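You operate a simulated robot arm through the tools that you are given. There is no shell and no other tool. Be economical: measure what you need, move in short steps, check, and stop when the job is done.

The job below is to be done with a simulated two-armed robot. You get a single attempt, and the scene is never put back.

JOB
Hold sleeve 1, draw the new element out, fit it in filter A and start the pump.
Fine: shut the filter lid, then open the outlet valve.

The check looks at the end state, three seconds after you hand in, the way a careful person would. Anything else that was tipped, shoved, dropped, spilled or broken makes it a failure. A push-on lid holds only when it is set on centred and level and pressed home; a screw cap is set on level and turned clockwise until tight.

ROBOT AND FRAMES
Two 7-joint arms with two-finger parallel grippers on one trunk, on a base that drives. Base frame: it is fixed to the floor where the robot stands at the start and does not move with it; the origin is under the middle of the robot, x ahead of it, y to its left, z up. Lengths are in cm, angles in degrees, forces in N, time in s.
The left shoulder is at the start at [7, 13.4, 120.1], the right one opposite. With the tool pointing down near the work surface each hand reaches from about 10 to 64 cm from the robot's upright axis, wherever it stands, measured 20 degrees to its own side. Places, roughly: a-side agitator button [50, 100, 100]; a-side air valve [50, 150, 80]; a-side bleed lever [30, 140, 70]; a-side drain lever [40, 140, 50]; a-side filter lid [50, 130, 80]; a-side heater dial [50, 100, 120]; a-side outlet valve [40, 120, 70]; a-side pump button [50, 100, 90]; a-side vent valve [50, 110, 110]; b-side agitator button [50, 80, 100]; b-side air valve [50, 40, 80]; b-side bleed lever [30, 40, 70]; b-side drain lever [40, 40, 50]; b-side heater dial [50, 80, 120]; b-side outlet valve [40, 60, 60]; b-side pump button [50, 80, 90]. Payload 1.57 kg a hand.
The tool frame of a hand sits at the grasp point between the pads (the TCP): z along the fingers, y along the line on which they close. The tips reach 3 cm beyond it. Largest opening 8 cm; finger width 1.7, thickness 1.2; the body of the gripper, 4 by 8.2 cm, starts 8 cm behind the TCP.
Orientation is told as [roll, pitch, yaw] about the base's x, y, z axes, in that order, counted from this pose: with the fingers straight down and closing along the base's y, the tool's x points along the base's -x, its y along +y and its z along -z.

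CONTROLS
- The arms move only by the tool apply_moves. It takes "left_targets", "right_targets" or both (then of equal length, played together; a hand with none holds still); each is text: rows parted by semicolons, each of 7 numbers parted by spaces: the shift along the base's x, y, z in cm, then the turn, a rotation vector about the base's x, y, z in degrees, then the closure, from 0 (fully open) to 1 (shut). In form: x y z wx wy wz grip; .... A call has 1 to 10 rows; each row is the pose to reach, as a shift and turn from the pose commanded when the call began. A row lasts 0.2 s, in which the tool goes at most 5 cm and 8.6 degrees; a call with a longer step from one row to the next is refused whole, and so is a gripper value outside its range. Where a pose cannot be reached the arm comes as near as it can. A force on the tool above 70 N (or 10 N above the force at the start of the call, whichever is more), or a blocked arm, ends the call early, and 0.2 s more pass. Each finger travels about 15.3 cm/s and halts on what it meets, pressing with about 38 N; the grip force reading is that of the motor and also rises with nothing between the fingers. The clock runs only during rows and for 0.2 s after the last one: add rows that repeat a pose to give the fingers time. The reply holds the time, the measured pose of the TCP, the force on the tool along the base axes, the opening and the grip force, in the units named above and with some noise, with the torque about the TCP (base axes, N m) and any sound that the robot's microphone picked up.
- Cameras (640 x 400 px; columns grow to the right, rows downward): "scene" is now at [13.36, 0.76, 141.87]; the picture's right is [0.10, -1.00, 0.00], its down [-0.67, -0.07, -0.74] and it looks along [0.73, 0.07, -0.68] (base axes); focal length 266 px, centre (320, 200). "left" rides on the left gripper at [7.2, 0.7, -12.2] in its tool frame; the picture's right is [-0.09, 1.00, 0.00], its down [-0.84, -0.08, -0.54] and it looks along [-0.54, -0.05, 0.84] (tool axes); focal length 238 px, centre (320, 200). "right" rides on the right gripper at [7.2, -0.7, -12.2] in its tool frame; the picture's right is [0.09, 1.00, 0.00], its down [-0.84, 0.08, -0.54] and it looks along [-0.54, 0.05, 0.84] (tool axes); focal length 238 px, centre (320, 200). There is no depth. A picture from a camera that has moved, and an enlarged one, comes with that camera's place and axes in the base frame and with its lens.
- capture(camera): a new picture of that camera. No time passes.
- move_column(by): slides the trunk up (or, below 0, down) by that many cm; the arms and the scene camera ride with it, the base frame stays. It gives what a move gives, with no picture.
- drive_base(legs): drives the robot by 1 to 6 legs, each [ahead, left, turn to the left] in cm, cm and degrees, along the robot's own axes; the way and the turn of a leg run together, so that a leg with both is an arc; at most 150 cm and 180 degrees a leg. The arms and the cameras ride along, it lands a little off, and it stops where it bumps. It gives what a move gives.
- turn_head(pan, tilt): turns the head with the scene camera to pan (to the left, within 86 degrees either way) and tilt (down, from -29 to 69), counted from straight ahead of the robot. It gives what a move gives.
- enlarge(camera, box): a new picture of the part [left, top, right, bottom] of that camera's present view, enlarged. No time passes.
- job_done(): hands the job in; it is judged then, once.

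Work in short steps. Places have to be worked out from the pictures, the camera data and where the tool is seen: move nearer, look again, correct. Check each grasp and each placing, and mend what went wrong. You have 120 turns and 92 pictures in all, those below and enlarged ones among them. Open the grippers and draw the arms clear of the work before you hand the job in, unless the task says otherwise; then end with one line.

The tools are called after ">>>" as a command line: name --argument value ..., lists and objects as JSON in quotes. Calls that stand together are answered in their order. apply_moves: Moves the arms, as the interface text tells. Its arguments: {"type":"object","properties":{"left_targets":{"type":"string"},"right_targets":{"type":"string"}},"required":[]} The other tools are called the same way: move_column (by) slides the trunk up or down; drive_base (legs) drives the base; turn_head (pan, tilt) turns the head that bears the scene camera; capture (camera) takes a picture; enlarge (camera, box) takes an enlarged picture of a part of a camera's view; job_done () hands the job in.

At the start:

```text
t: 0.0
left_position: [49.68, 17.5, 116.14]
left_orientation: [-0.1, 0.0, 0.0]
left_ft_force: [-1.0, 0.1, 0.4]
left_torque: [0.0, -0.01, -0.02]
left_opening: 8.02
left_grasp_force: 0.1
right_position: [41.38, -16.26, 117.14]
right_orientation: [0.0, 0.0, 0.1]
right_ft_force: [-0.4, -0.1, -0.1]
right_torque: [-0.02, 0.02, 0.01]
right_opening: 8.0
right_grasp_force: 0.1
trunk travel left (down, up): [-77.5, 16.5]
robot x, y, heading: [-0.03, 0.28, -0.1]
head pan, tilt: [5.7, 42.6]
```

scene: 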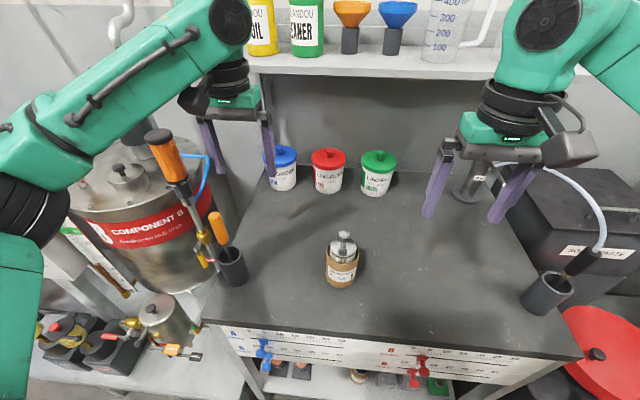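
right: 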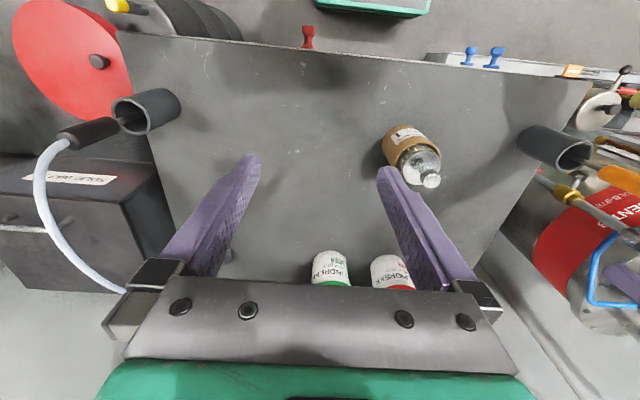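
left: 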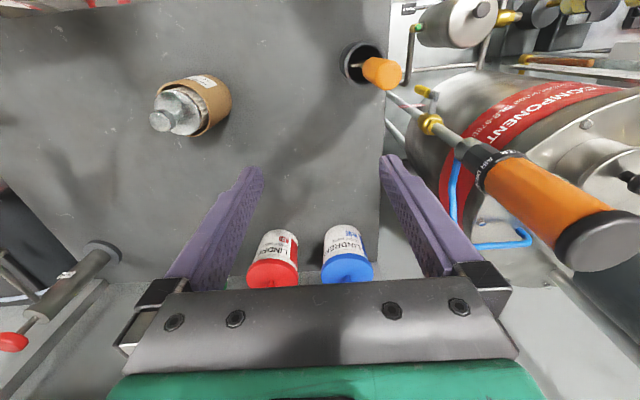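

I see a cardboard sleeve with a metal element on the table. I'll enlarge it to read its label and look to the left at the a-side equipment.

>>> enlarge --camera "scene" --box '[270, 200, 410, 300]'

>>> turn_head --pan 70 --tilt 30

```text
4.00 times, centred on (340, 250) of scene
camera zoom: at [13.36, 0.76, 141.87], right [0.1, -1.0, 0.0], down [-0.67, -0.07, -0.74], along [0.73, 0.07, -0.68], focal length 1064 px, centre (240, 0)
```

zoom: 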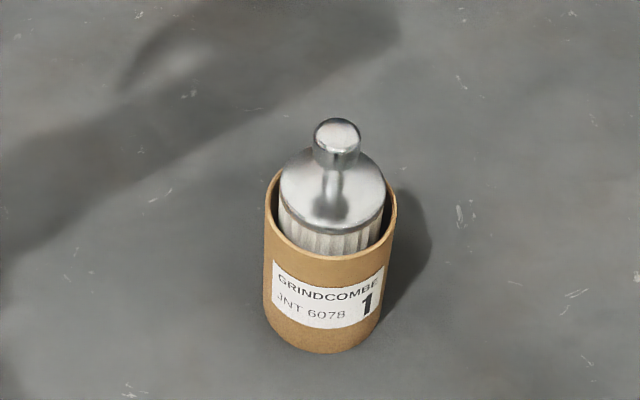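

```text
t: 1.4
left_position: [49.61, 17.45, 116.28]
left_orientation: [-0.1, 0.0, -0.1]
left_ft_force: [-0.2, -0.4, 0.0]
left_torque: [0.0, -0.01, -0.02]
left_opening: 8.02
left_grasp_force: 0.0
right_position: [41.35, -16.34, 117.09]
right_orientation: [0.0, 0.0, 0.0]
right_ft_force: [-0.1, 0.9, 0.1]
right_torque: [-0.01, 0.0, 0.0]
right_opening: 7.99
right_grasp_force: 0.1
trunk travel left (down, up): [-77.5, 16.5]
robot x, y, heading: [-0.11, -0.28, 0.1]
head pan, tilt: [70.0, 30.0]
```

Sleeve 1 confirmed. Now view the a-side.

>>> capture --camera "scene"

```text
87 pictures are left
camera scene: at [8.18, 8.42, 143.79], right [0.94, -0.34, 0.0], down [-0.17, -0.47, -0.87], along [0.3, 0.81, -0.5], focal length 266 px, centre (320, 200)
```

scene: 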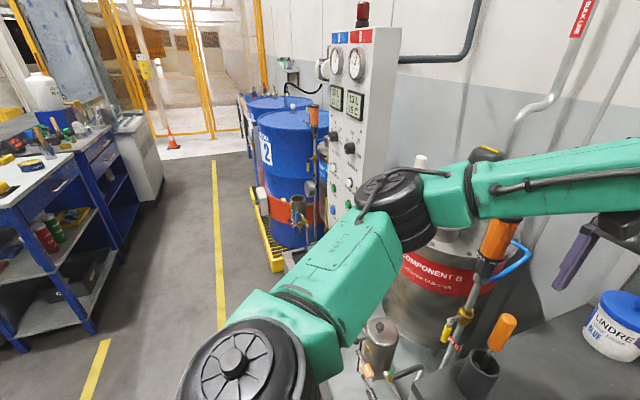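

The a-side filter seems near pixel (300,215); I enlarge that region to see.

>>> enlarge --camera "scene" --box '[240, 20, 400, 260]'

>>> enlarge --camera "scene" --box '[250, 160, 350, 260]'

```text
1.67 times, centred on (320, 140) of scene
camera zoom: at [8.18, 8.42, 143.79], right [0.94, -0.34, 0.0], down [-0.17, -0.47, -0.87], along [0.3, 0.81, -0.5], focal length 443 px, centre (320, 300)
```

zoom: 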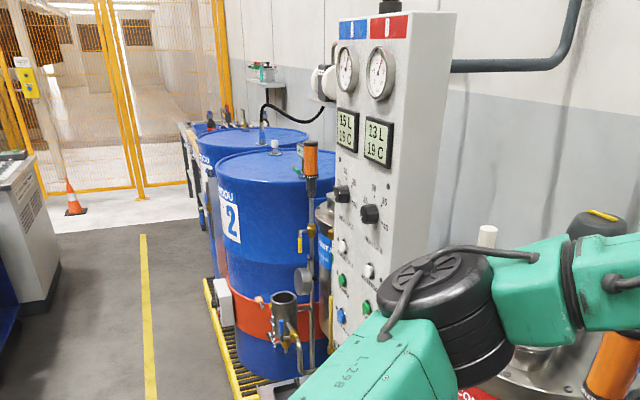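

```text
4.00 times, centred on (300, 210) of scene
camera zoom: at [8.18, 8.42, 143.79], right [0.94, -0.34, 0.0], down [-0.17, -0.47, -0.87], along [0.3, 0.81, -0.5], focal length 1064 px, centre (400, 160)
```

zoom: 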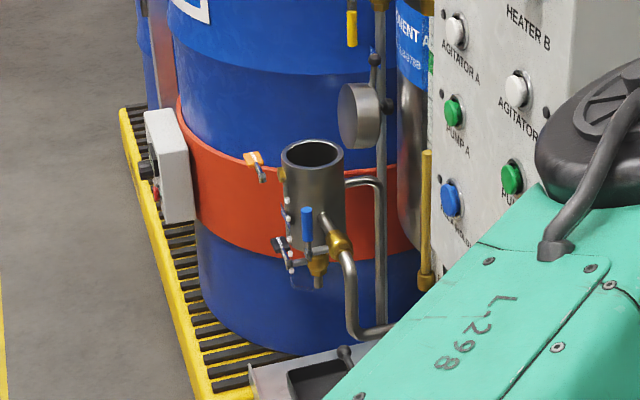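

Filter A is the open steel cup with an upright hinged lid; blue valve handle is the outlet. First the sleeve: estimated axis (46.2,-1), rim z≈96.7, knob top ≈103. I turn the right hand to point left (+y), tilted 20° down, and look ahead.

>>> apply_moves --right_targets "0.5 0 -1 4.2 4.2 -6 0; 1 0 -2 8.4 8.4 -12 0; 1.5 0 -3 12.6 12.6 -17.9 0; 2 0 -4 16.7 16.7 -23.9 0; 2.5 -1 -5 20.9 20.9 -29.8 0; 3 -2 -6 25.1 25.1 -35.8 0; 3.5 -3 -7 29.3 29.3 -41.8 0; 4 -4 -8 33.5 33.5 -47.8 0; 4.5 -5 -9 37.6 37.6 -53.7 0; 4.8 -5 -10 41.8 41.8 -59.7 0"

>>> turn_head --pan 0 --tilt 45

>>> capture --camera "scene"

```text
t: 3.5
left_position: [49.68, 17.33, 116.28]
left_orientation: [0.1, 0.1, 0.1]
left_ft_force: [0.1, -0.1, 0.2]
left_torque: [0.0, 0.01, 0.02]
left_opening: 7.99
left_grasp_force: 0.1
right_position: [46.16, -21.37, 107.11]
right_orientation: [17.7, 54.3, -56.1]
right_ft_force: [-0.5, -0.3, 0.4]
right_torque: [0.01, 0.0, -0.04]
right_opening: 8.01
right_grasp_force: 0.0
trunk travel left (down, up): [-77.5, 16.5]
robot x, y, heading: [0.04, -0.03, 0.1]
head pan, tilt: [70.0, 30.0]
```

```text
t: 5.0
left_position: [49.66, 17.48, 116.23]
left_orientation: [0.0, 0.0, 0.1]
left_ft_force: [-0.5, 1.1, -0.2]
left_torque: [-0.01, 0.04, 0.0]
left_opening: 8.02
left_grasp_force: 0.1
right_position: [46.17, -21.19, 107.07]
right_orientation: [17.7, 54.2, -56.1]
right_ft_force: [0.3, -0.2, 0.2]
right_torque: [-0.01, -0.01, -0.02]
right_opening: 7.98
right_grasp_force: 0.0
trunk travel left (down, up): [-77.5, 16.5]
robot x, y, heading: [0.06, -0.05, 0.1]
head pan, tilt: [0.0, 45.0]
```

```text
84 pictures are left
camera scene: at [13.21, -0.06, 141.53], right [0.0, -1.0, 0.0], down [-0.71, 0.0, -0.71], along [0.71, 0.0, -0.71], focal length 266 px, centre (320, 200)
```

scene: 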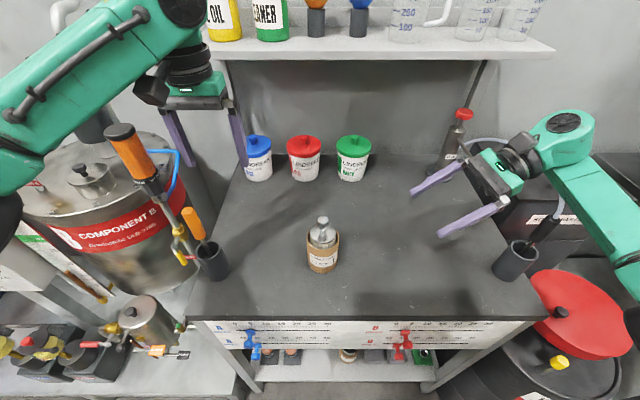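

Rotation is going well. I finish it and descend to a pre-grasp right of the sleeve, then look closely.

>>> apply_moves --right_targets "0 1 -2 4.2 4.2 -6 0; 0 2 -4 8.4 8.4 -12 0; 0 3 -6 12.6 12.6 -17.9 0; 0 5 -8 12.6 12.6 -17.9 0; 0 7 -10 12.6 12.6 -17.9 0; 0 9 -11.5 12.6 12.6 -17.9 0; 0 9 -11.5 12.6 12.6 -17.9 0"

>>> enlarge --camera "scene" --box '[260, 180, 460, 305]'

>>> capture --camera "right"

```text
t: 6.6
left_position: [48.66, 18.02, 116.55]
left_orientation: [-0.3, -0.4, 0.0]
left_ft_force: [-1.4, 0.6, 0.1]
left_torque: [-0.03, -0.12, 0.01]
left_opening: 7.99
left_grasp_force: 0.2
right_position: [45.42, -11.61, 95.96]
right_orientation: [1.0, 69.8, -89.0]
right_ft_force: [-1.0, 1.0, 0.8]
right_torque: [-0.09, -0.05, -0.1]
right_opening: 8.01
right_grasp_force: 0.1
trunk travel left (down, up): [-77.5, 16.5]
robot x, y, heading: [-0.16, 0.35, 0.3]
head pan, tilt: [0.0, 45.0]
```

```text
3.20 times, centred on (360, 242) of scene
camera zoom: at [12.06, 0.64, 141.54], right [0.0, -1.0, 0.0], down [-0.7, 0.0, -0.71], along [0.71, 0.0, -0.7], focal length 851 px, centre (192, 64)
```

zoom: 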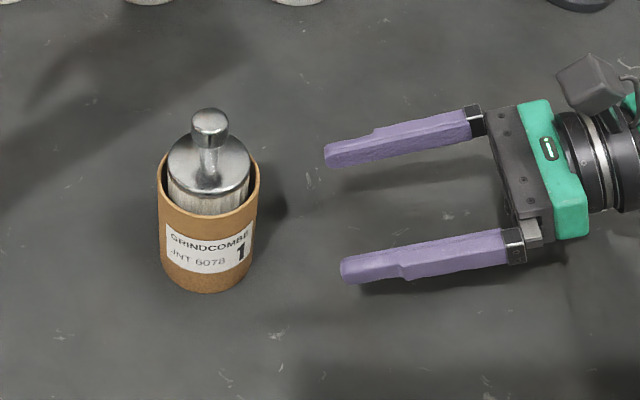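

```text
82 pictures are left
camera right: at [44.82, -20.65, 106.86], right [1.0, 0.03, 0.09], down [0.08, -0.8, -0.6], along [0.05, 0.6, -0.8], focal length 238 px, centre (320, 200)
```

right: 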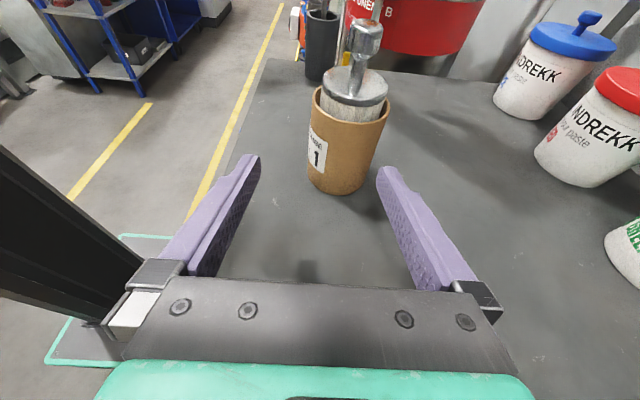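

Fingers are centred at x≈45.4; the sleeve at about x 46.7–48. I move right x+1.3 and 3.5 cm closer, then recheck.

>>> apply_moves --right_targets "0.7 1.7 -0.6 0 0 0 0; 1.3 3.5 -1.3 0 0 0 0; 1.3 3.5 -1.3 0 0 0 0"

>>> capture --camera "right"

>>> enlarge --camera "scene" --box '[260, 180, 460, 305]'

```text
t: 7.4
left_position: [49.73, 17.33, 116.21]
left_orientation: [0.0, -0.1, -0.1]
left_ft_force: [-1.2, -0.2, -0.9]
left_torque: [0.04, 0.04, -0.01]
left_opening: 8.02
left_grasp_force: 0.1
right_position: [47.71, -8.74, 94.11]
right_orientation: [-0.4, 70.1, -90.4]
right_ft_force: [0.3, 0.2, -0.3]
right_torque: [-0.01, 0.0, 0.0]
right_opening: 8.0
right_grasp_force: 0.1
trunk travel left (down, up): [-77.5, 16.5]
robot x, y, heading: [-0.37, 0.13, 0.3]
head pan, tilt: [0.0, 45.0]
```

```text
81 pictures are left
camera right: at [47.03, -17.89, 105.1], right [1.0, 0.03, 0.08], down [0.08, -0.79, -0.6], along [0.05, 0.61, -0.79], focal length 238 px, centre (320, 200)
```

right: 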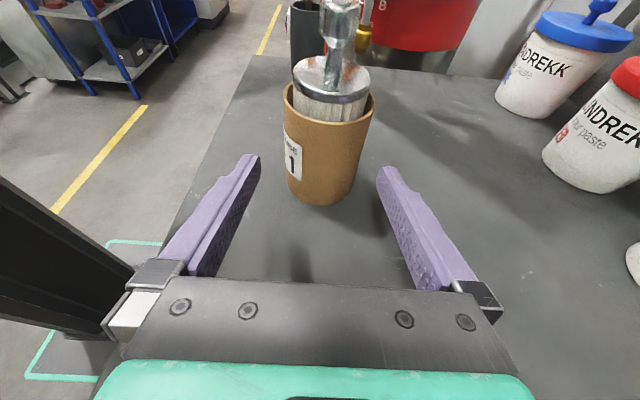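

```text
3.20 times, centred on (360, 242) of scene
camera zoom: at [13.25, -0.16, 141.52], right [0.0, -1.0, 0.0], down [-0.71, 0.0, -0.71], along [0.71, 0.0, -0.71], focal length 851 px, centre (192, 64)
```

zoom: 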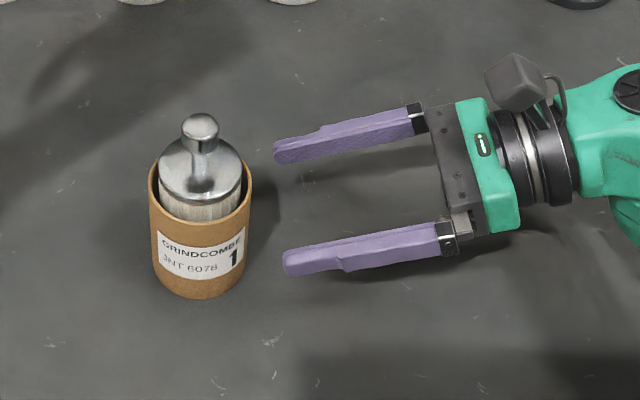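

Both views now agree: sleeve axis ≈(48.05,-0.5). Shift x+0.3 and advance to straddle it, gripping height z≈91.7.

>>> apply_moves --right_targets "0.3 1.5 -0.4 0 0 0 0; 0.3 3 -0.9 0 0 0 0; 0.3 4.5 -1.4 0 0 0 0; 0.3 6 -1.9 0 0 0 0; 0.3 7.8 -2.4 0 0 0 0; 0.3 7.8 -2.4 0 0 0 0"

>>> capture --camera "right"

>>> enlarge --camera "scene" --box '[260, 180, 460, 305]'

```text
t: 8.8
left_position: [49.72, 17.34, 116.13]
left_orientation: [0.0, 0.0, 0.0]
left_ft_force: [0.7, -0.8, -0.6]
left_torque: [-0.01, -0.01, 0.0]
left_opening: 8.02
left_grasp_force: 0.0
right_position: [47.81, -0.99, 91.92]
right_orientation: [-0.2, 70.1, -90.3]
right_ft_force: [0.4, 0.3, 0.3]
right_torque: [-0.01, 0.02, -0.04]
right_opening: 7.99
right_grasp_force: 0.1
trunk travel left (down, up): [-77.5, 16.5]
robot x, y, heading: [0.59, -0.03, -0.1]
head pan, tilt: [0.0, 45.0]
```

```text
79 pictures are left
camera right: at [47.2, -10.05, 102.75], right [1.0, 0.03, 0.09], down [0.08, -0.79, -0.6], along [0.05, 0.61, -0.79], focal length 238 px, centre (320, 200)
```

right: 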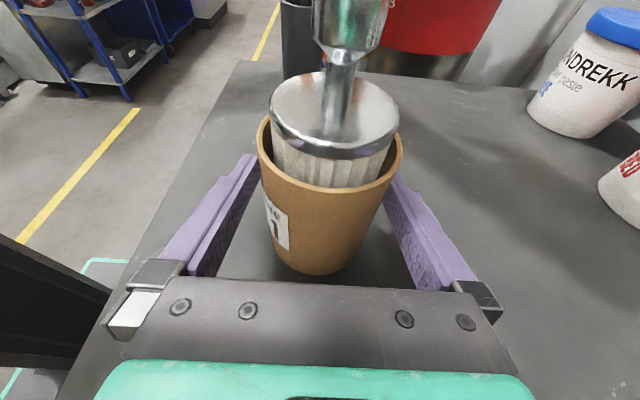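

```text
3.20 times, centred on (360, 242) of scene
camera zoom: at [13.2, -0.1, 141.53], right [0.0, -1.0, 0.0], down [-0.71, 0.0, -0.71], along [0.71, 0.0, -0.71], focal length 851 px, centre (192, 64)
```

zoom: 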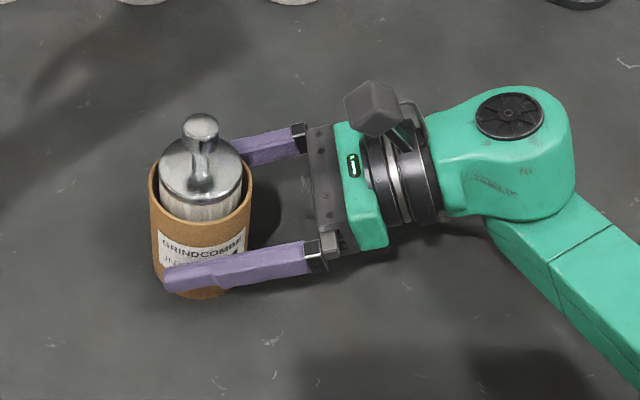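

Sleeve is centred between the fingers. Close gently to a little below the sleeve's width.

>>> apply_moves --right_targets "0 0 0 0 0 0 0.1; 0 0 0 0 0 0 0.16; 0 0 0 0 0 0 0.22; 0 0 0 0 0 0 0.28; 0 0 0 0 0 0 0.28"

```text
t: 10.0
left_position: [49.73, 17.4, 116.37]
left_orientation: [0.0, 0.0, 0.0]
left_ft_force: [-0.7, -0.3, -0.5]
left_torque: [0.0, 0.0, 0.02]
left_opening: 8.02
left_grasp_force: 0.1
right_position: [47.85, -0.93, 91.78]
right_orientation: [-0.2, 70.0, -90.2]
right_ft_force: [0.6, -0.3, 1.1]
right_torque: [0.02, -0.04, -0.01]
right_opening: 6.73
right_grasp_force: 38.5
trunk travel left (down, up): [-77.5, 16.5]
robot x, y, heading: [-0.06, -0.19, 0.1]
head pan, tilt: [0.0, 45.0]
```

Sleeve is held (6.73 cm). Now bring the left hand over the knob at ≈(47.9,-0.6) and look.

>>> apply_moves --left_targets "-0.5 -4.5 0 0 0 0 0; -1 -9 0 0 0 0 0; -1.5 -13.5 -1 0 0 0 0; -1.8 -17.9 -2 0 0 0 0; -1.8 -17.9 -3 0 0 0 0; -1.8 -17.9 -3 0 0 0 0"

>>> capture --camera "left"

>>> capture --camera "scene"

```text
t: 11.4
left_position: [47.72, -0.47, 113.17]
left_orientation: [-0.1, -0.1, 0.1]
left_ft_force: [0.1, 1.0, 0.3]
left_torque: [0.0, -0.02, -0.04]
left_opening: 7.99
left_grasp_force: 0.0
right_position: [47.85, -0.93, 91.83]
right_orientation: [-0.2, 70.0, -90.2]
right_ft_force: [-0.2, 1.2, 0.2]
right_torque: [0.04, -0.05, 0.02]
right_opening: 6.72
right_grasp_force: 38.2
trunk travel left (down, up): [-77.5, 16.5]
robot x, y, heading: [-0.2, -0.17, 0.0]
head pan, tilt: [0.0, 45.0]
```

```text
77 pictures are left
camera left: at [40.5, 0.08, 125.54], right [0.09, 1.0, 0.0], down [0.84, -0.08, 0.54], along [0.54, -0.05, -0.84], focal length 238 px, centre (320, 200)
```

left: 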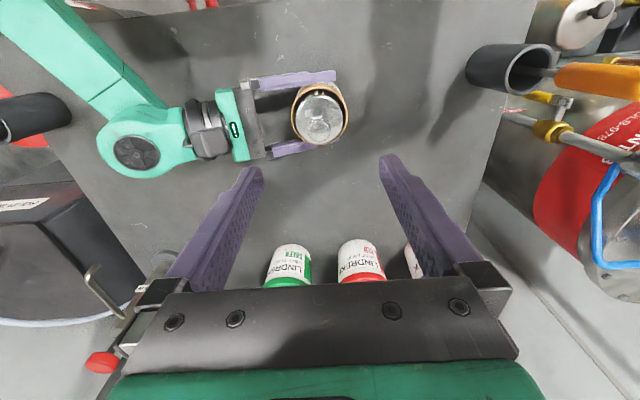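

```text
76 pictures are left
camera scene: at [13.2, -0.07, 141.53], right [0.0, -1.0, 0.0], down [-0.71, 0.0, -0.71], along [0.71, 0.0, -0.71], focal length 266 px, centre (320, 200)
```

scene: 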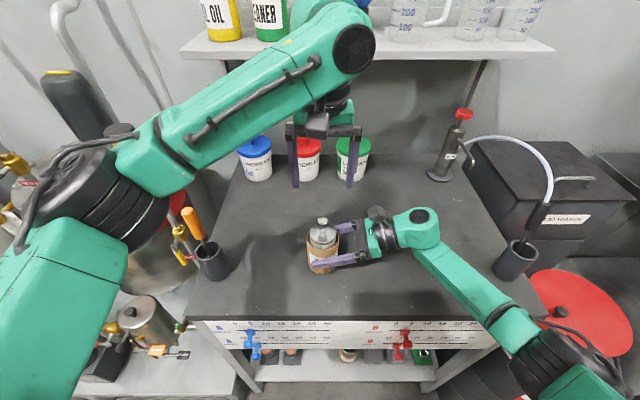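

The knob appears straight ahead in the hand. I descend 6 cm and recheck.

>>> apply_moves --left_targets "0 0 -3 0 0 0 0; 0 0 -6 0 0 0 0; 0 0 -6 0 0 0 0"

>>> enlarge --camera "left" --box '[240, 60, 400, 160]'

>>> enlarge --camera "scene" --box '[250, 130, 410, 290]'

```text
t: 12.2
left_position: [47.89, -0.42, 107.18]
left_orientation: [0.0, 0.1, 0.0]
left_ft_force: [-0.4, 0.1, -0.1]
left_torque: [-0.01, -0.02, 0.0]
left_opening: 8.0
left_grasp_force: 0.1
right_position: [47.81, -1.02, 91.74]
right_orientation: [-0.2, 70.0, -90.2]
right_ft_force: [0.1, 0.1, 0.0]
right_torque: [0.04, -0.1, 0.03]
right_opening: 6.73
right_grasp_force: 37.8
trunk travel left (down, up): [-77.5, 16.5]
robot x, y, heading: [0.37, -0.05, -0.1]
head pan, tilt: [0.0, 45.0]
```

```text
4.00 times, centred on (320, 110) of left
camera zoom: at [40.67, 0.18, 119.51], right [0.09, 1.0, 0.0], down [0.84, -0.08, 0.54], along [0.54, -0.05, -0.84], focal length 953 px, centre (320, 560)
```

zoom: 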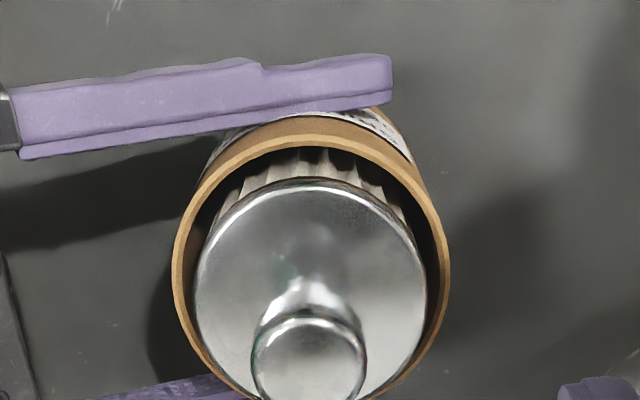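

```text
2.50 times, centred on (330, 210) of scene
camera zoom: at [13.18, -0.07, 141.53], right [0.0, -1.0, 0.0], down [-0.71, 0.0, -0.71], along [0.71, 0.0, -0.71], focal length 665 px, centre (295, 175)
```

zoom: 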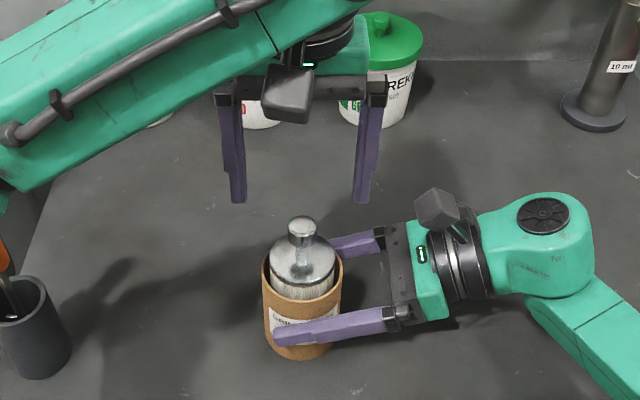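

Knob at ≈(47.6,-0.65), top z≈101.6. Descend to TCP z≈100.5 and close.

>>> apply_moves --left_targets "-0.2 -0.2 -2.2 0 0 0 0; -0.2 -0.2 -4.4 0 0 0 0; -0.2 -0.2 -6.6 0 0 0 0; -0.2 -0.2 -6.6 0 0 0 0; -0.2 -0.2 -6.6 0 0 0 0.4; -0.2 -0.2 -6.6 0 0 0 0.7; -0.2 -0.2 -6.6 0 0 0 0.9; -0.2 -0.2 -6.6 0 0 0 0.9"

>>> enlarge --camera "scene" --box '[250, 130, 410, 290]'

```text
t: 14.0
left_position: [47.75, -0.86, 100.67]
left_orientation: [0.0, 0.0, 0.0]
left_ft_force: [0.3, -0.3, -0.2]
left_torque: [-0.02, -0.01, 0.05]
left_opening: 2.3
left_grasp_force: 35.2
right_position: [47.77, -0.88, 91.83]
right_orientation: [-0.2, 70.0, -90.3]
right_ft_force: [-0.7, -0.2, 1.8]
right_torque: [-0.02, -0.07, -0.02]
right_opening: 6.71
right_grasp_force: 38.1
trunk travel left (down, up): [-77.5, 16.5]
robot x, y, heading: [0.06, 0.1, -0.2]
head pan, tilt: [0.0, 45.0]
```

```text
2.50 times, centred on (330, 210) of scene
camera zoom: at [13.2, -0.08, 141.53], right [0.0, -1.0, 0.0], down [-0.71, 0.0, -0.71], along [0.71, 0.0, -0.71], focal length 665 px, centre (295, 175)
```

zoom: 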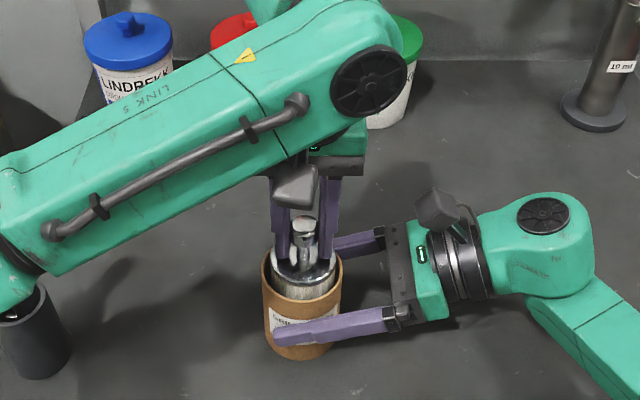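

Knob gripped at 2.3 cm. Draw straight up, slowly.

>>> apply_moves --left_targets "0 0 0.7 0 0 0 0.9; 0 0 1.5 0 0 0 0.9; 0 0 3 0 0 0 0.9; 0 0 4.5 0 0 0 0.9; 0 0 6 0 0 0 0.9; 0 0 7.5 0 0 0 0.9; 0 0 9 0 0 0 0.9; 0 0 10.5 0 0 0 0.9; 0 0 12 0 0 0 0.9; 0 0 13.5 0 0 0 0.9"

>>> capture --camera "scene"

```text
t: 16.2
left_position: [47.89, -0.63, 114.27]
left_orientation: [0.0, 0.0, 0.1]
left_ft_force: [0.6, 0.1, -0.4]
left_torque: [0.0, 0.01, 0.0]
left_opening: 2.26
left_grasp_force: 35.0
right_position: [47.8, -0.93, 91.74]
right_orientation: [-0.2, 70.1, -90.2]
right_ft_force: [-0.7, -0.4, 1.9]
right_torque: [0.01, -0.05, -0.01]
right_opening: 6.76
right_grasp_force: 38.0
trunk travel left (down, up): [-77.5, 16.5]
robot x, y, heading: [-0.17, 0.08, -0.3]
head pan, tilt: [0.0, 45.0]
```

```text
72 pictures are left
camera scene: at [13.18, -0.09, 141.52], right [0.0, -1.0, 0.0], down [-0.71, 0.0, -0.71], along [0.71, 0.0, -0.71], focal length 266 px, centre (320, 200)
```

scene: 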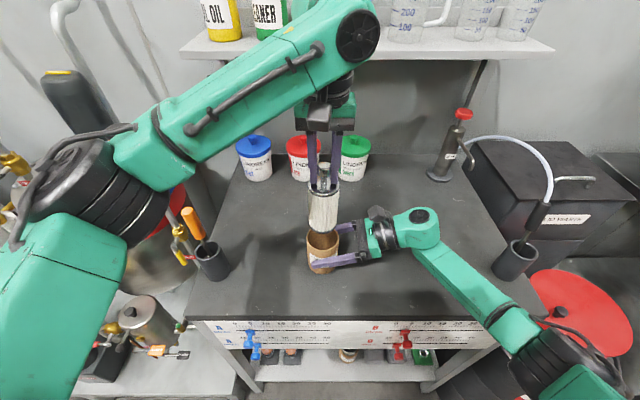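

Element is coming out and the sleeve stays. Lift 6 more cm.

>>> apply_moves --left_targets "0 0 1.5 0 0 0 0.9; 0 0 3 0 0 0 0.9; 0 0 5 0 0 0 0.9; 0 0 7 0 0 0 0.9; 0 0 7 0 0 0 0.9"

>>> enlarge --camera "scene" --box '[250, 110, 410, 290]'

```text
t: 17.4
left_position: [47.63, -0.62, 121.16]
left_orientation: [0.0, 0.0, 0.0]
left_ft_force: [-0.7, -0.3, -0.8]
left_torque: [0.0, -0.02, 0.0]
left_opening: 2.25
left_grasp_force: 35.3
right_position: [47.69, -1.06, 91.75]
right_orientation: [-0.4, 70.2, -90.3]
right_ft_force: [-0.6, 0.6, 1.8]
right_torque: [-0.01, -0.02, -0.01]
right_opening: 6.74
right_grasp_force: 37.8
trunk travel left (down, up): [-77.5, 16.5]
robot x, y, heading: [-0.08, -0.03, -0.1]
head pan, tilt: [0.0, 45.0]
```

```text
2.22 times, centred on (330, 200) of scene
camera zoom: at [13.2, -0.08, 141.53], right [0.0, -1.0, 0.0], down [-0.71, 0.0, -0.71], along [0.71, 0.0, -0.71], focal length 591 px, centre (298, 200)
```

zoom: 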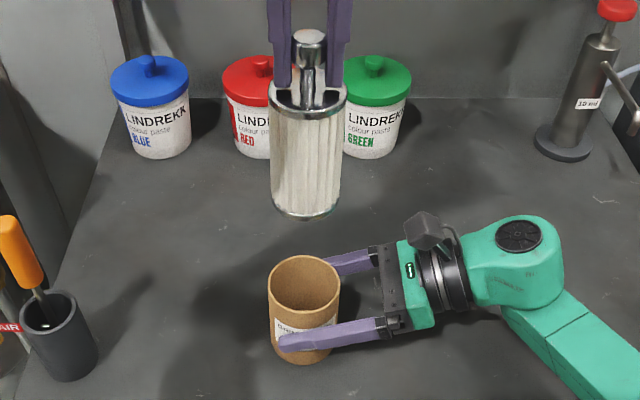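

Element fully out. Release the sleeve and back the right hand out along its axis.

>>> apply_moves --right_targets "0 0 0 0 0 0 0.1; 0 0 0 0 0 0 0; 0 0 0 0 0 0 0; 0 -2 0.7 0 0 0 0; 0 -4 1.4 0 0 0 0; 0 -6 2.1 0 0 0 0; 0 -9 3 0 0 0 0; 0 -12 5 0 0 0 0; 0 -15 8 0 0 0 0; 0 -18 11 0 0 0 0"

>>> capture --camera "scene"

```text
t: 19.6
left_position: [47.64, -0.78, 121.16]
left_orientation: [0.1, 0.0, 0.0]
left_ft_force: [-0.1, -0.2, -0.5]
left_torque: [-0.01, 0.0, -0.01]
left_opening: 2.26
left_grasp_force: 35.2
right_position: [48.0, -18.99, 102.91]
right_orientation: [-0.5, 70.0, -90.3]
right_ft_force: [0.6, 0.5, 0.3]
right_torque: [0.01, 0.01, 0.02]
right_opening: 7.97
right_grasp_force: 0.0
trunk travel left (down, up): [-77.5, 16.5]
robot x, y, heading: [-0.43, 0.17, 0.1]
head pan, tilt: [0.0, 45.0]
```

```text
70 pictures are left
camera scene: at [13.18, -0.16, 141.52], right [0.0, -1.0, 0.0], down [-0.71, 0.0, -0.71], along [0.71, 0.0, -0.71], focal length 266 px, centre (320, 200)
```

scene: 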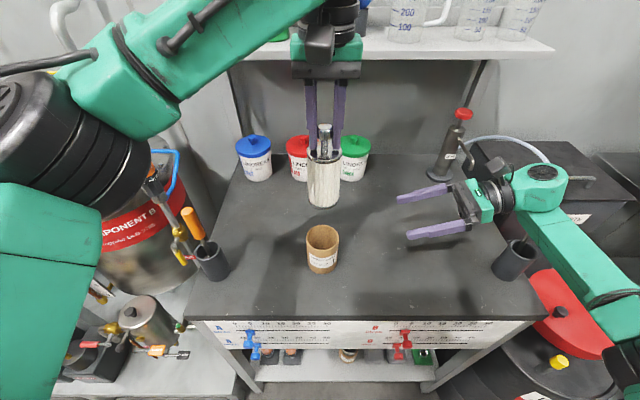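

Sleeve stands. Rotate the right hand back to home orientation and draw both arms in for driving.

>>> apply_moves --right_targets "0 0 2 -4.2 -4.2 6 0; 0 0 4 -8.4 -8.4 12 0; 0 0 6 -12.6 -12.6 17.9 0; -1 0 8 -16.7 -16.7 23.9 0; -2 0 10 -20.9 -20.9 29.8 0; -3 0 12 -25.1 -25.1 35.8 0; -4 0 13 -29.3 -29.3 41.8 0; -5 0 14 -33.5 -33.5 47.8 0; -6 0 14 -37.6 -37.6 53.7 0; -7 0 14 -41.8 -41.8 59.7 0" --left_targets "0 0 0.5 0 0 0 0.9; 0 1 1 0 0 0 0.9; -1 2 1 0 0 0 0.9; -2 3 1 0 0 0 0.9; -3 5 1 0 0 0 0.9; -4.5 7 1 0 0 0 0.9; -6 9 1 0 0 0 0.9; -8 11 1 0 0 0 0.9; -10 12 1 0 0 0 0.9; -12 13 1 0 0 0 0.9"

>>> apply_moves --right_targets "-1.5 0 0 -4.2 -4.2 6 0; -3 0 0 -8.4 -8.4 12 0; -4.5 0 0 -12.6 -12.6 17.9 0; -6 0 0 -12.6 -12.6 17.9 0"

>>> turn_head --pan 55 --tilt 35

>>> capture --camera "scene"

```text
t: 21.8
left_position: [35.55, 12.3, 121.94]
left_orientation: [0.0, -0.1, -0.1]
left_ft_force: [0.5, -0.6, -1.0]
left_torque: [-0.01, 0.0, 0.02]
left_opening: 2.24
left_grasp_force: 35.2
right_position: [40.63, -18.94, 117.1]
right_orientation: [10.5, 14.1, -16.7]
right_ft_force: [-0.2, 0.7, -0.5]
right_torque: [0.01, -0.02, 0.0]
right_opening: 7.98
right_grasp_force: 0.0
trunk travel left (down, up): [-77.5, 16.5]
robot x, y, heading: [-0.24, 0.29, 0.1]
head pan, tilt: [0.0, 45.0]
```

```text
t: 22.8
left_position: [35.6, 12.16, 122.08]
left_orientation: [0.0, 0.0, 0.0]
left_ft_force: [0.4, 0.2, -2.1]
left_torque: [0.03, 0.01, 0.01]
left_opening: 2.28
left_grasp_force: 34.7
right_position: [34.65, -18.92, 116.93]
right_orientation: [-0.1, -0.2, 0.0]
right_ft_force: [-0.1, -0.6, 0.5]
right_torque: [-0.04, -0.02, -0.02]
right_opening: 8.02
right_grasp_force: 0.0
trunk travel left (down, up): [-77.5, 16.5]
robot x, y, heading: [-0.16, 0.37, -0.0]
head pan, tilt: [0.0, 45.0]
```

```text
t: 24.0
left_position: [35.65, 12.12, 121.98]
left_orientation: [0.1, -0.1, 0.0]
left_ft_force: [0.2, -0.5, -1.5]
left_torque: [0.01, 0.02, 0.0]
left_opening: 2.29
left_grasp_force: 35.4
right_position: [34.74, -18.92, 116.97]
right_orientation: [-0.2, 0.1, 0.0]
right_ft_force: [0.1, 0.0, -0.1]
right_torque: [-0.05, 0.0, 0.0]
right_opening: 8.02
right_grasp_force: 0.0
trunk travel left (down, up): [-77.5, 16.5]
robot x, y, heading: [-0.12, -0.0, 0.0]
head pan, tilt: [55.0, 35.0]
```

```text
69 pictures are left
camera scene: at [10.14, 7.14, 143.01], right [0.82, -0.57, 0.0], down [-0.33, -0.47, -0.82], along [0.47, 0.67, -0.57], focal length 266 px, centre (320, 200)
```

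scene: 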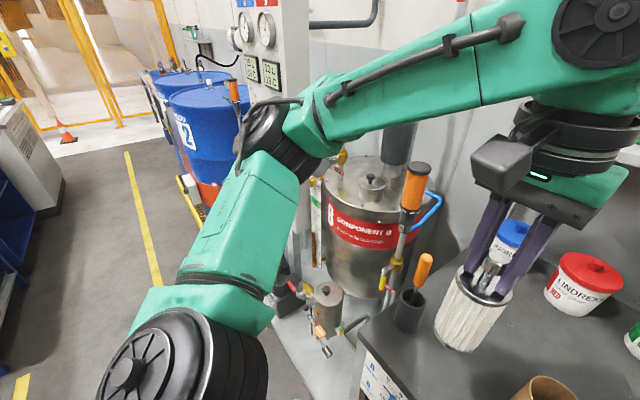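

Element held well clear. Drive back 12 cm then left 115 cm along the aisle.

>>> drive_base --legs '[[-12, 0, 0], [0, 60, 0], [0, 55, 0]]'

>>> turn_head --pan 10 --tilt 50

>>> capture --camera "scene"

```text
t: 31.0
left_position: [23.79, 126.63, 121.96]
left_orientation: [0.0, 0.0, 0.5]
left_ft_force: [-0.3, 0.0, -0.7]
left_torque: [-0.02, 0.01, 0.04]
left_opening: 2.27
left_grasp_force: 35.4
right_position: [23.16, 95.46, 116.89]
right_orientation: [-0.1, 0.0, 0.4]
right_ft_force: [0.2, 0.2, 0.4]
right_torque: [0.06, 0.01, -0.05]
right_opening: 7.99
right_grasp_force: 0.2
trunk travel left (down, up): [-77.5, 16.5]
robot x, y, heading: [-11.98, 114.4, 0.4]
head pan, tilt: [55.0, 35.0]
```

```text
t: 32.1
left_position: [23.81, 126.82, 121.98]
left_orientation: [0.0, 0.0, 0.5]
left_ft_force: [0.0, 0.4, -2.2]
left_torque: [-0.03, -0.01, 0.0]
left_opening: 2.28
left_grasp_force: 35.0
right_position: [23.18, 95.72, 116.91]
right_orientation: [0.0, -0.1, 0.5]
right_ft_force: [-0.8, 0.2, 0.6]
right_torque: [0.03, -0.03, 0.03]
right_opening: 7.98
right_grasp_force: 0.2
trunk travel left (down, up): [-77.5, 16.5]
robot x, y, heading: [-11.7, 114.3, 0.4]
head pan, tilt: [10.0, 50.0]
```

```text
68 pictures are left
camera scene: at [0.86, 115.63, 140.84], right [0.18, -0.98, 0.0], down [-0.75, -0.14, -0.64], along [0.63, 0.12, -0.77], focal length 266 px, centre (320, 200)
```

scene: 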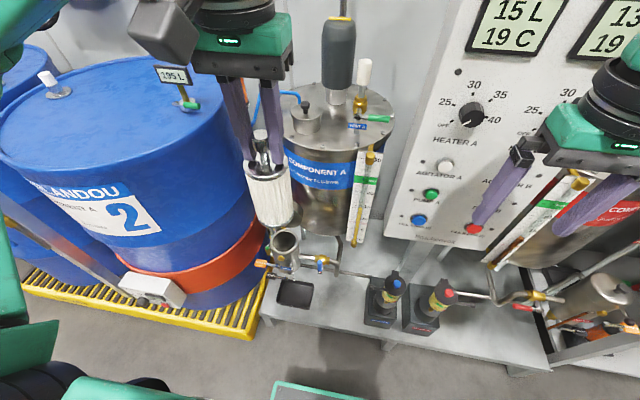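

Filter A is partly behind the element; enlarge for detail.

>>> enlarge --camera "scene" --box '[225, 200, 385, 300]'

>>> capture --camera "left"

```text
4.00 times, centred on (305, 250) of scene
camera zoom: at [0.86, 115.63, 140.84], right [0.18, -0.98, 0.0], down [-0.75, -0.14, -0.64], along [0.63, 0.12, -0.77], focal length 1064 px, centre (380, 0)
```

zoom: 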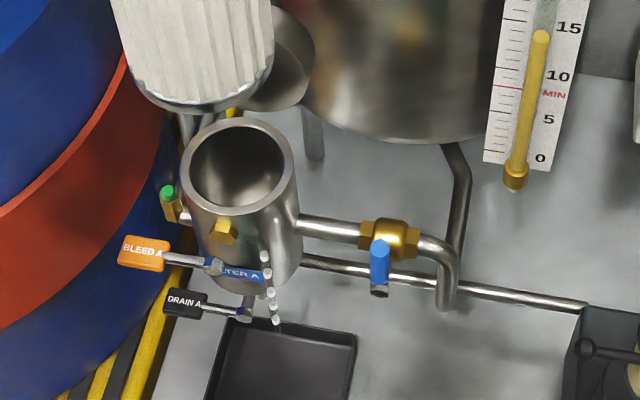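

```text
66 pictures are left
camera left: at [16.61, 127.29, 134.35], right [0.08, 1.0, 0.0], down [0.84, -0.07, 0.54], along [0.54, -0.04, -0.84], focal length 238 px, centre (320, 200)
```

left: 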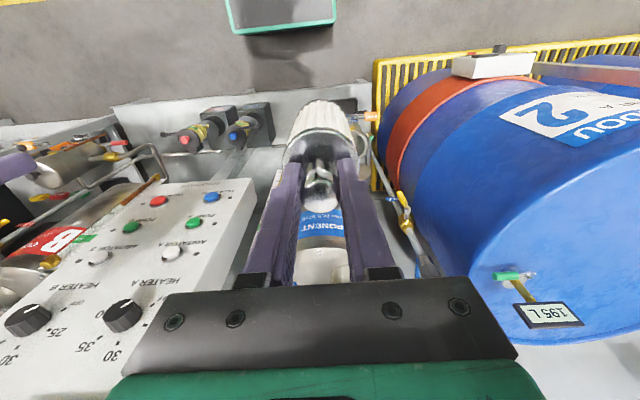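

Filter cup's opening is seen; its height needs triangulating. I shift the left hand 10 cm left and lower the trunk 15 cm, then look again.

>>> apply_moves --left_targets "0 3.5 0 0 0 0 0.9; 0 7 0 0 0 0 0.9; 0 10 0 0 0 0 0.9; 0 10 0 0 0 0 0.9"

>>> move_column --by -15

>>> capture --camera "scene"

>>> enlarge --camera "scene" --box '[225, 150, 385, 250]'

```text
t: 33.1
left_position: [23.87, 136.75, 122.35]
left_orientation: [0.0, 0.0, 0.4]
left_ft_force: [-0.9, 0.1, -1.3]
left_torque: [0.02, -0.02, -0.01]
left_opening: 2.23
left_grasp_force: 34.9
right_position: [23.09, 95.67, 116.96]
right_orientation: [0.1, 0.0, 0.3]
right_ft_force: [0.0, 0.0, 0.1]
right_torque: [-0.02, 0.03, 0.01]
right_opening: 8.0
right_grasp_force: 0.1
trunk travel left (down, up): [-77.5, 16.5]
robot x, y, heading: [-11.64, 114.23, 0.6]
head pan, tilt: [10.0, 50.0]
```

```text
t: 34.8
left_position: [23.83, 136.62, 107.32]
left_orientation: [-0.1, 0.1, 0.4]
left_ft_force: [0.5, 0.7, -1.3]
left_torque: [0.01, -0.01, 0.0]
left_opening: 2.27
left_grasp_force: 35.4
right_position: [23.12, 95.59, 102.01]
right_orientation: [-0.1, -0.1, 0.5]
right_ft_force: [0.0, 0.2, 0.5]
right_torque: [0.01, -0.02, -0.03]
right_opening: 7.99
right_grasp_force: 0.1
trunk travel left (down, up): [-62.5, 31.5]
robot x, y, heading: [-11.68, 114.4, 0.4]
head pan, tilt: [10.0, 50.0]
```

```text
65 pictures are left
camera scene: at [0.84, 115.65, 125.84], right [0.18, -0.98, 0.0], down [-0.75, -0.14, -0.64], along [0.63, 0.12, -0.77], focal length 266 px, centre (320, 200)
```

scene: 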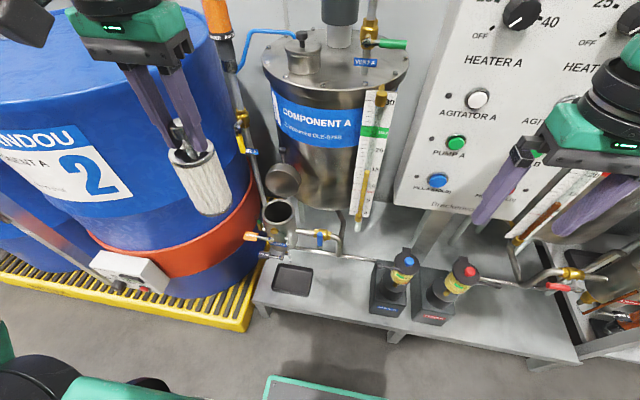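

```text
4.00 times, centred on (305, 200) of scene
camera zoom: at [0.84, 115.65, 125.84], right [0.18, -0.98, 0.0], down [-0.75, -0.14, -0.64], along [0.63, 0.12, -0.77], focal length 1064 px, centre (380, 200)
```

zoom: 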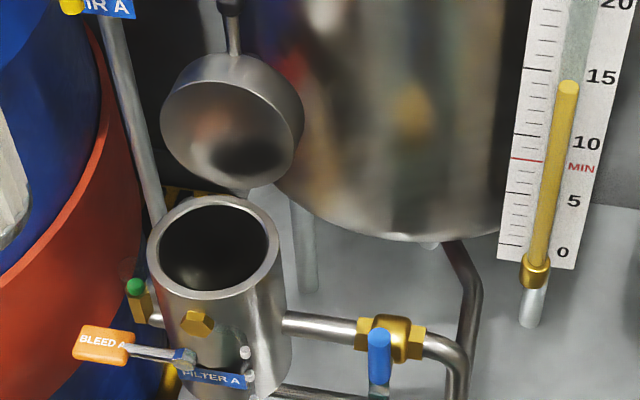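

Triangulated rim centre ≈(41.2,134.5,69.4), inner diameter ~7 vs element 5.3. Move the element forward to above it at the current height, then look.

>>> apply_moves --left_targets "3 -0.5 0 0 0 0 0.9; 6 -1 0 0 0 0 0.9; 9 -1.5 0 0 0 0 0.9; 12 -2 0 0 0 0 0.9; 14 -2 0 0 0 0 0.9; 16 -2.1 0 0 0 0 0.9; 16 -2.1 0 0 0 0 0.9"

>>> capture --camera "scene"

>>> capture --camera "left"

```text
t: 36.4
left_position: [39.9, 134.58, 107.32]
left_orientation: [0.0, 0.0, 0.5]
left_ft_force: [0.6, 0.2, -1.1]
left_torque: [0.01, -0.02, -0.03]
left_opening: 2.26
left_grasp_force: 35.3
right_position: [23.19, 95.78, 102.03]
right_orientation: [-0.2, 0.0, 0.4]
right_ft_force: [-0.3, 0.5, 0.3]
right_torque: [0.02, -0.04, 0.0]
right_opening: 8.01
right_grasp_force: 0.0
trunk travel left (down, up): [-62.5, 31.5]
robot x, y, heading: [-12.24, 114.72, 0.3]
head pan, tilt: [10.0, 50.0]
```

```text
63 pictures are left
camera scene: at [0.82, 115.68, 125.84], right [0.18, -0.98, 0.0], down [-0.75, -0.14, -0.64], along [0.63, 0.12, -0.77], focal length 266 px, centre (320, 200)
```

scene: 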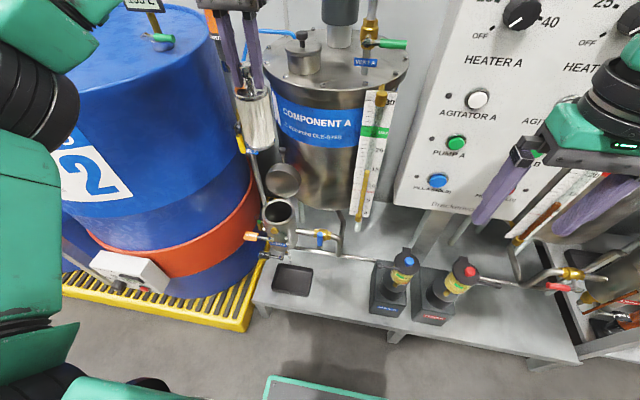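

```text
62 pictures are left
camera left: at [32.76, 135.11, 119.68], right [0.08, 1.0, 0.0], down [0.84, -0.07, 0.54], along [0.54, -0.05, -0.84], focal length 238 px, centre (320, 200)
```

left: 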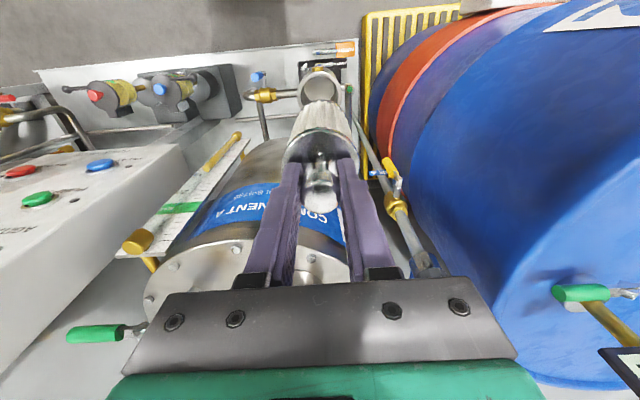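

The cup appears just below the element's end in the left view; enlarge both views.

>>> enlarge --camera "left" --box '[240, 30, 400, 150]'

>>> enlarge --camera "scene" --box '[220, 80, 340, 290]'

```text
3.33 times, centred on (320, 90) of left
camera zoom: at [32.76, 135.11, 119.68], right [0.08, 1.0, 0.0], down [0.84, -0.07, 0.54], along [0.54, -0.05, -0.84], focal length 794 px, centre (320, 567)
```

zoom: 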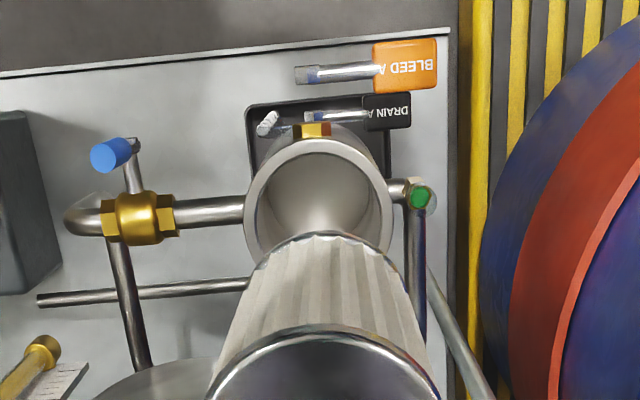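

```text
1.90 times, centred on (280, 185) of scene
camera zoom: at [0.82, 115.68, 125.84], right [0.18, -0.98, 0.0], down [-0.75, -0.14, -0.64], along [0.63, 0.12, -0.77], focal length 507 px, centre (396, 229)
```

zoom: 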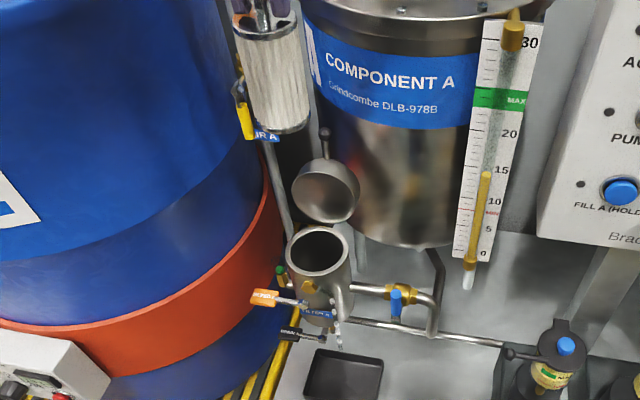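

Left view gives ≈(40.3,134.1), scene ≈(41.2,134.5); I take (40.6,134.3). Lower 18 cm so the element stays ~3–4 cm above the rim, and recheck.

>>> apply_moves --left_targets "0.7 -0.3 -3 0 0 0 0.9; 0.7 -0.3 -6 0 0 0 0.9; 0.7 -0.3 -9 0 0 0 0.9; 0.7 -0.3 -12 0 0 0 0.9; 0.7 -0.3 -15 0 0 0 0.9; 0.7 -0.3 -18 0 0 0 0.9; 0.7 -0.3 -18 0 0 0 0.9"

>>> enlarge --camera "left" --box '[240, 30, 400, 150]'

>>> enlarge --camera "scene" --box '[210, 130, 350, 270]'

```text
t: 38.0
left_position: [40.49, 134.28, 89.25]
left_orientation: [0.0, -0.1, 0.4]
left_ft_force: [-0.5, 1.1, -1.2]
left_torque: [0.02, -0.02, 0.0]
left_opening: 2.27
left_grasp_force: 35.4
right_position: [23.1, 95.62, 101.91]
right_orientation: [0.0, 0.0, 0.5]
right_ft_force: [-0.4, 0.2, 0.3]
right_torque: [0.01, 0.01, -0.01]
right_opening: 8.02
right_grasp_force: 0.0
trunk travel left (down, up): [-62.5, 31.5]
robot x, y, heading: [-11.82, 114.24, 0.4]
head pan, tilt: [10.0, 50.0]
```

```text
3.33 times, centred on (320, 90) of left
camera zoom: at [33.31, 134.76, 101.52], right [0.08, 1.0, 0.0], down [0.84, -0.07, 0.54], along [0.54, -0.04, -0.84], focal length 794 px, centre (320, 567)
```

zoom: 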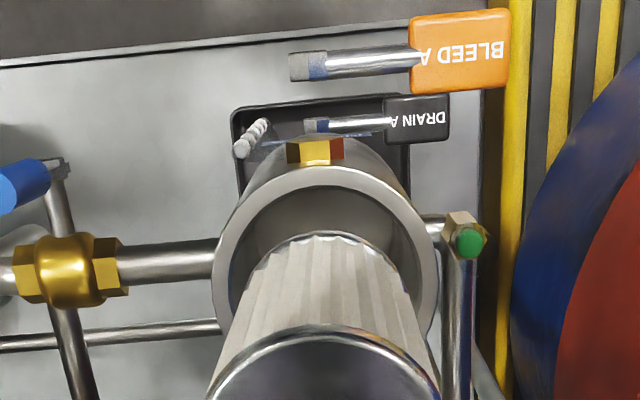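

```text
2.86 times, centred on (280, 200) of scene
camera zoom: at [0.83, 115.63, 125.84], right [0.18, -0.98, 0.0], down [-0.75, -0.14, -0.64], along [0.63, 0.12, -0.77], focal length 760 px, centre (434, 200)
```

zoom: 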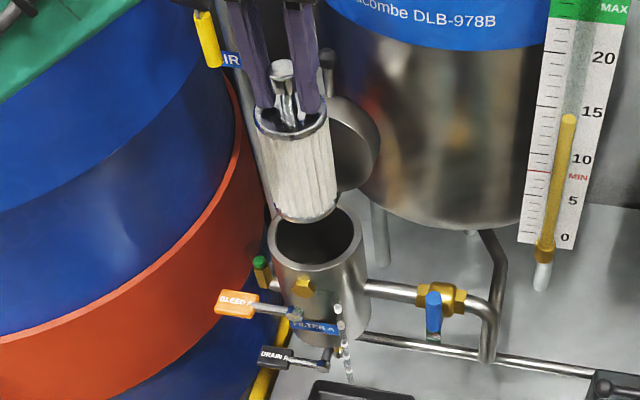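

Alignment agrees: rim ≈(40.6,134.4,68.5). Lower 8 cm in small steps, watching force.

>>> apply_moves --left_targets "0.1 0.1 -1.5 0 0 0 0.9; 0.1 0.1 -3 0 0 0 0.9; 0.1 0.1 -4.5 0 0 0 0.9; 0.1 0.1 -6 0 0 0 0.9; 0.1 0.1 -7 0 0 0 0.9; 0.1 0.1 -8 0 0 0 0.9; 0.1 0.1 -8 0 0 0 0.9"

>>> enlarge --camera "left" --box '[240, 30, 400, 150]'

>>> enlarge --camera "scene" --box '[210, 130, 350, 270]'

```text
t: 39.6
left_position: [40.64, 134.32, 81.32]
left_orientation: [0.0, 0.1, 0.6]
left_ft_force: [-1.1, 0.0, -1.3]
left_torque: [0.03, 0.02, -0.01]
left_opening: 2.27
left_grasp_force: 35.1
right_position: [23.17, 95.67, 101.92]
right_orientation: [-0.1, -0.1, 0.4]
right_ft_force: [0.4, 0.6, 0.1]
right_torque: [-0.02, -0.04, -0.03]
right_opening: 7.98
right_grasp_force: 0.0
trunk travel left (down, up): [-62.5, 31.5]
robot x, y, heading: [-11.85, 114.28, 0.2]
head pan, tilt: [10.0, 50.0]
```

```text
3.33 times, centred on (320, 90) of left
camera zoom: at [33.52, 134.84, 93.66], right [0.08, 1.0, 0.0], down [0.84, -0.07, 0.54], along [0.54, -0.05, -0.84], focal length 794 px, centre (320, 567)
```

zoom: 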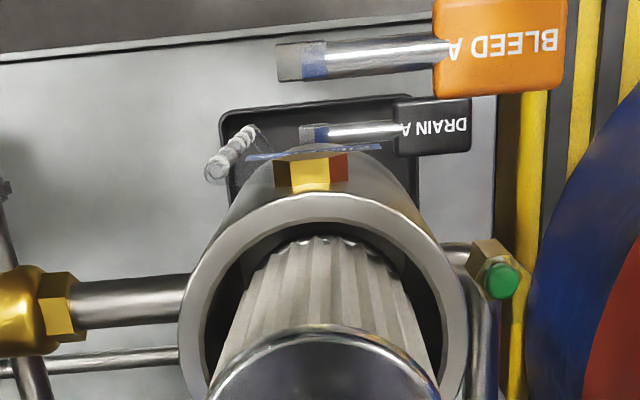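

```text
2.86 times, centred on (280, 200) of scene
camera zoom: at [0.86, 115.64, 125.83], right [0.18, -0.98, 0.0], down [-0.75, -0.14, -0.64], along [0.63, 0.12, -0.77], focal length 760 px, centre (434, 200)
```

zoom: 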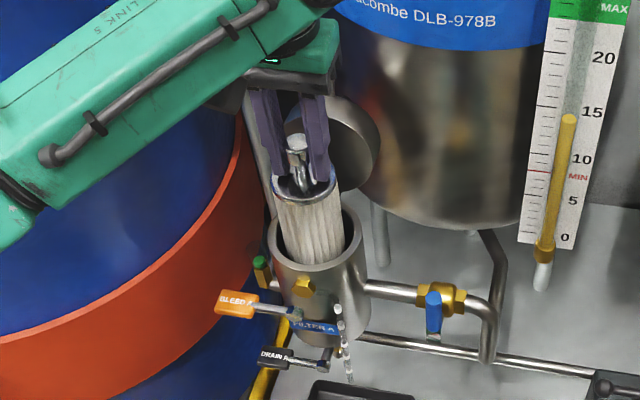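

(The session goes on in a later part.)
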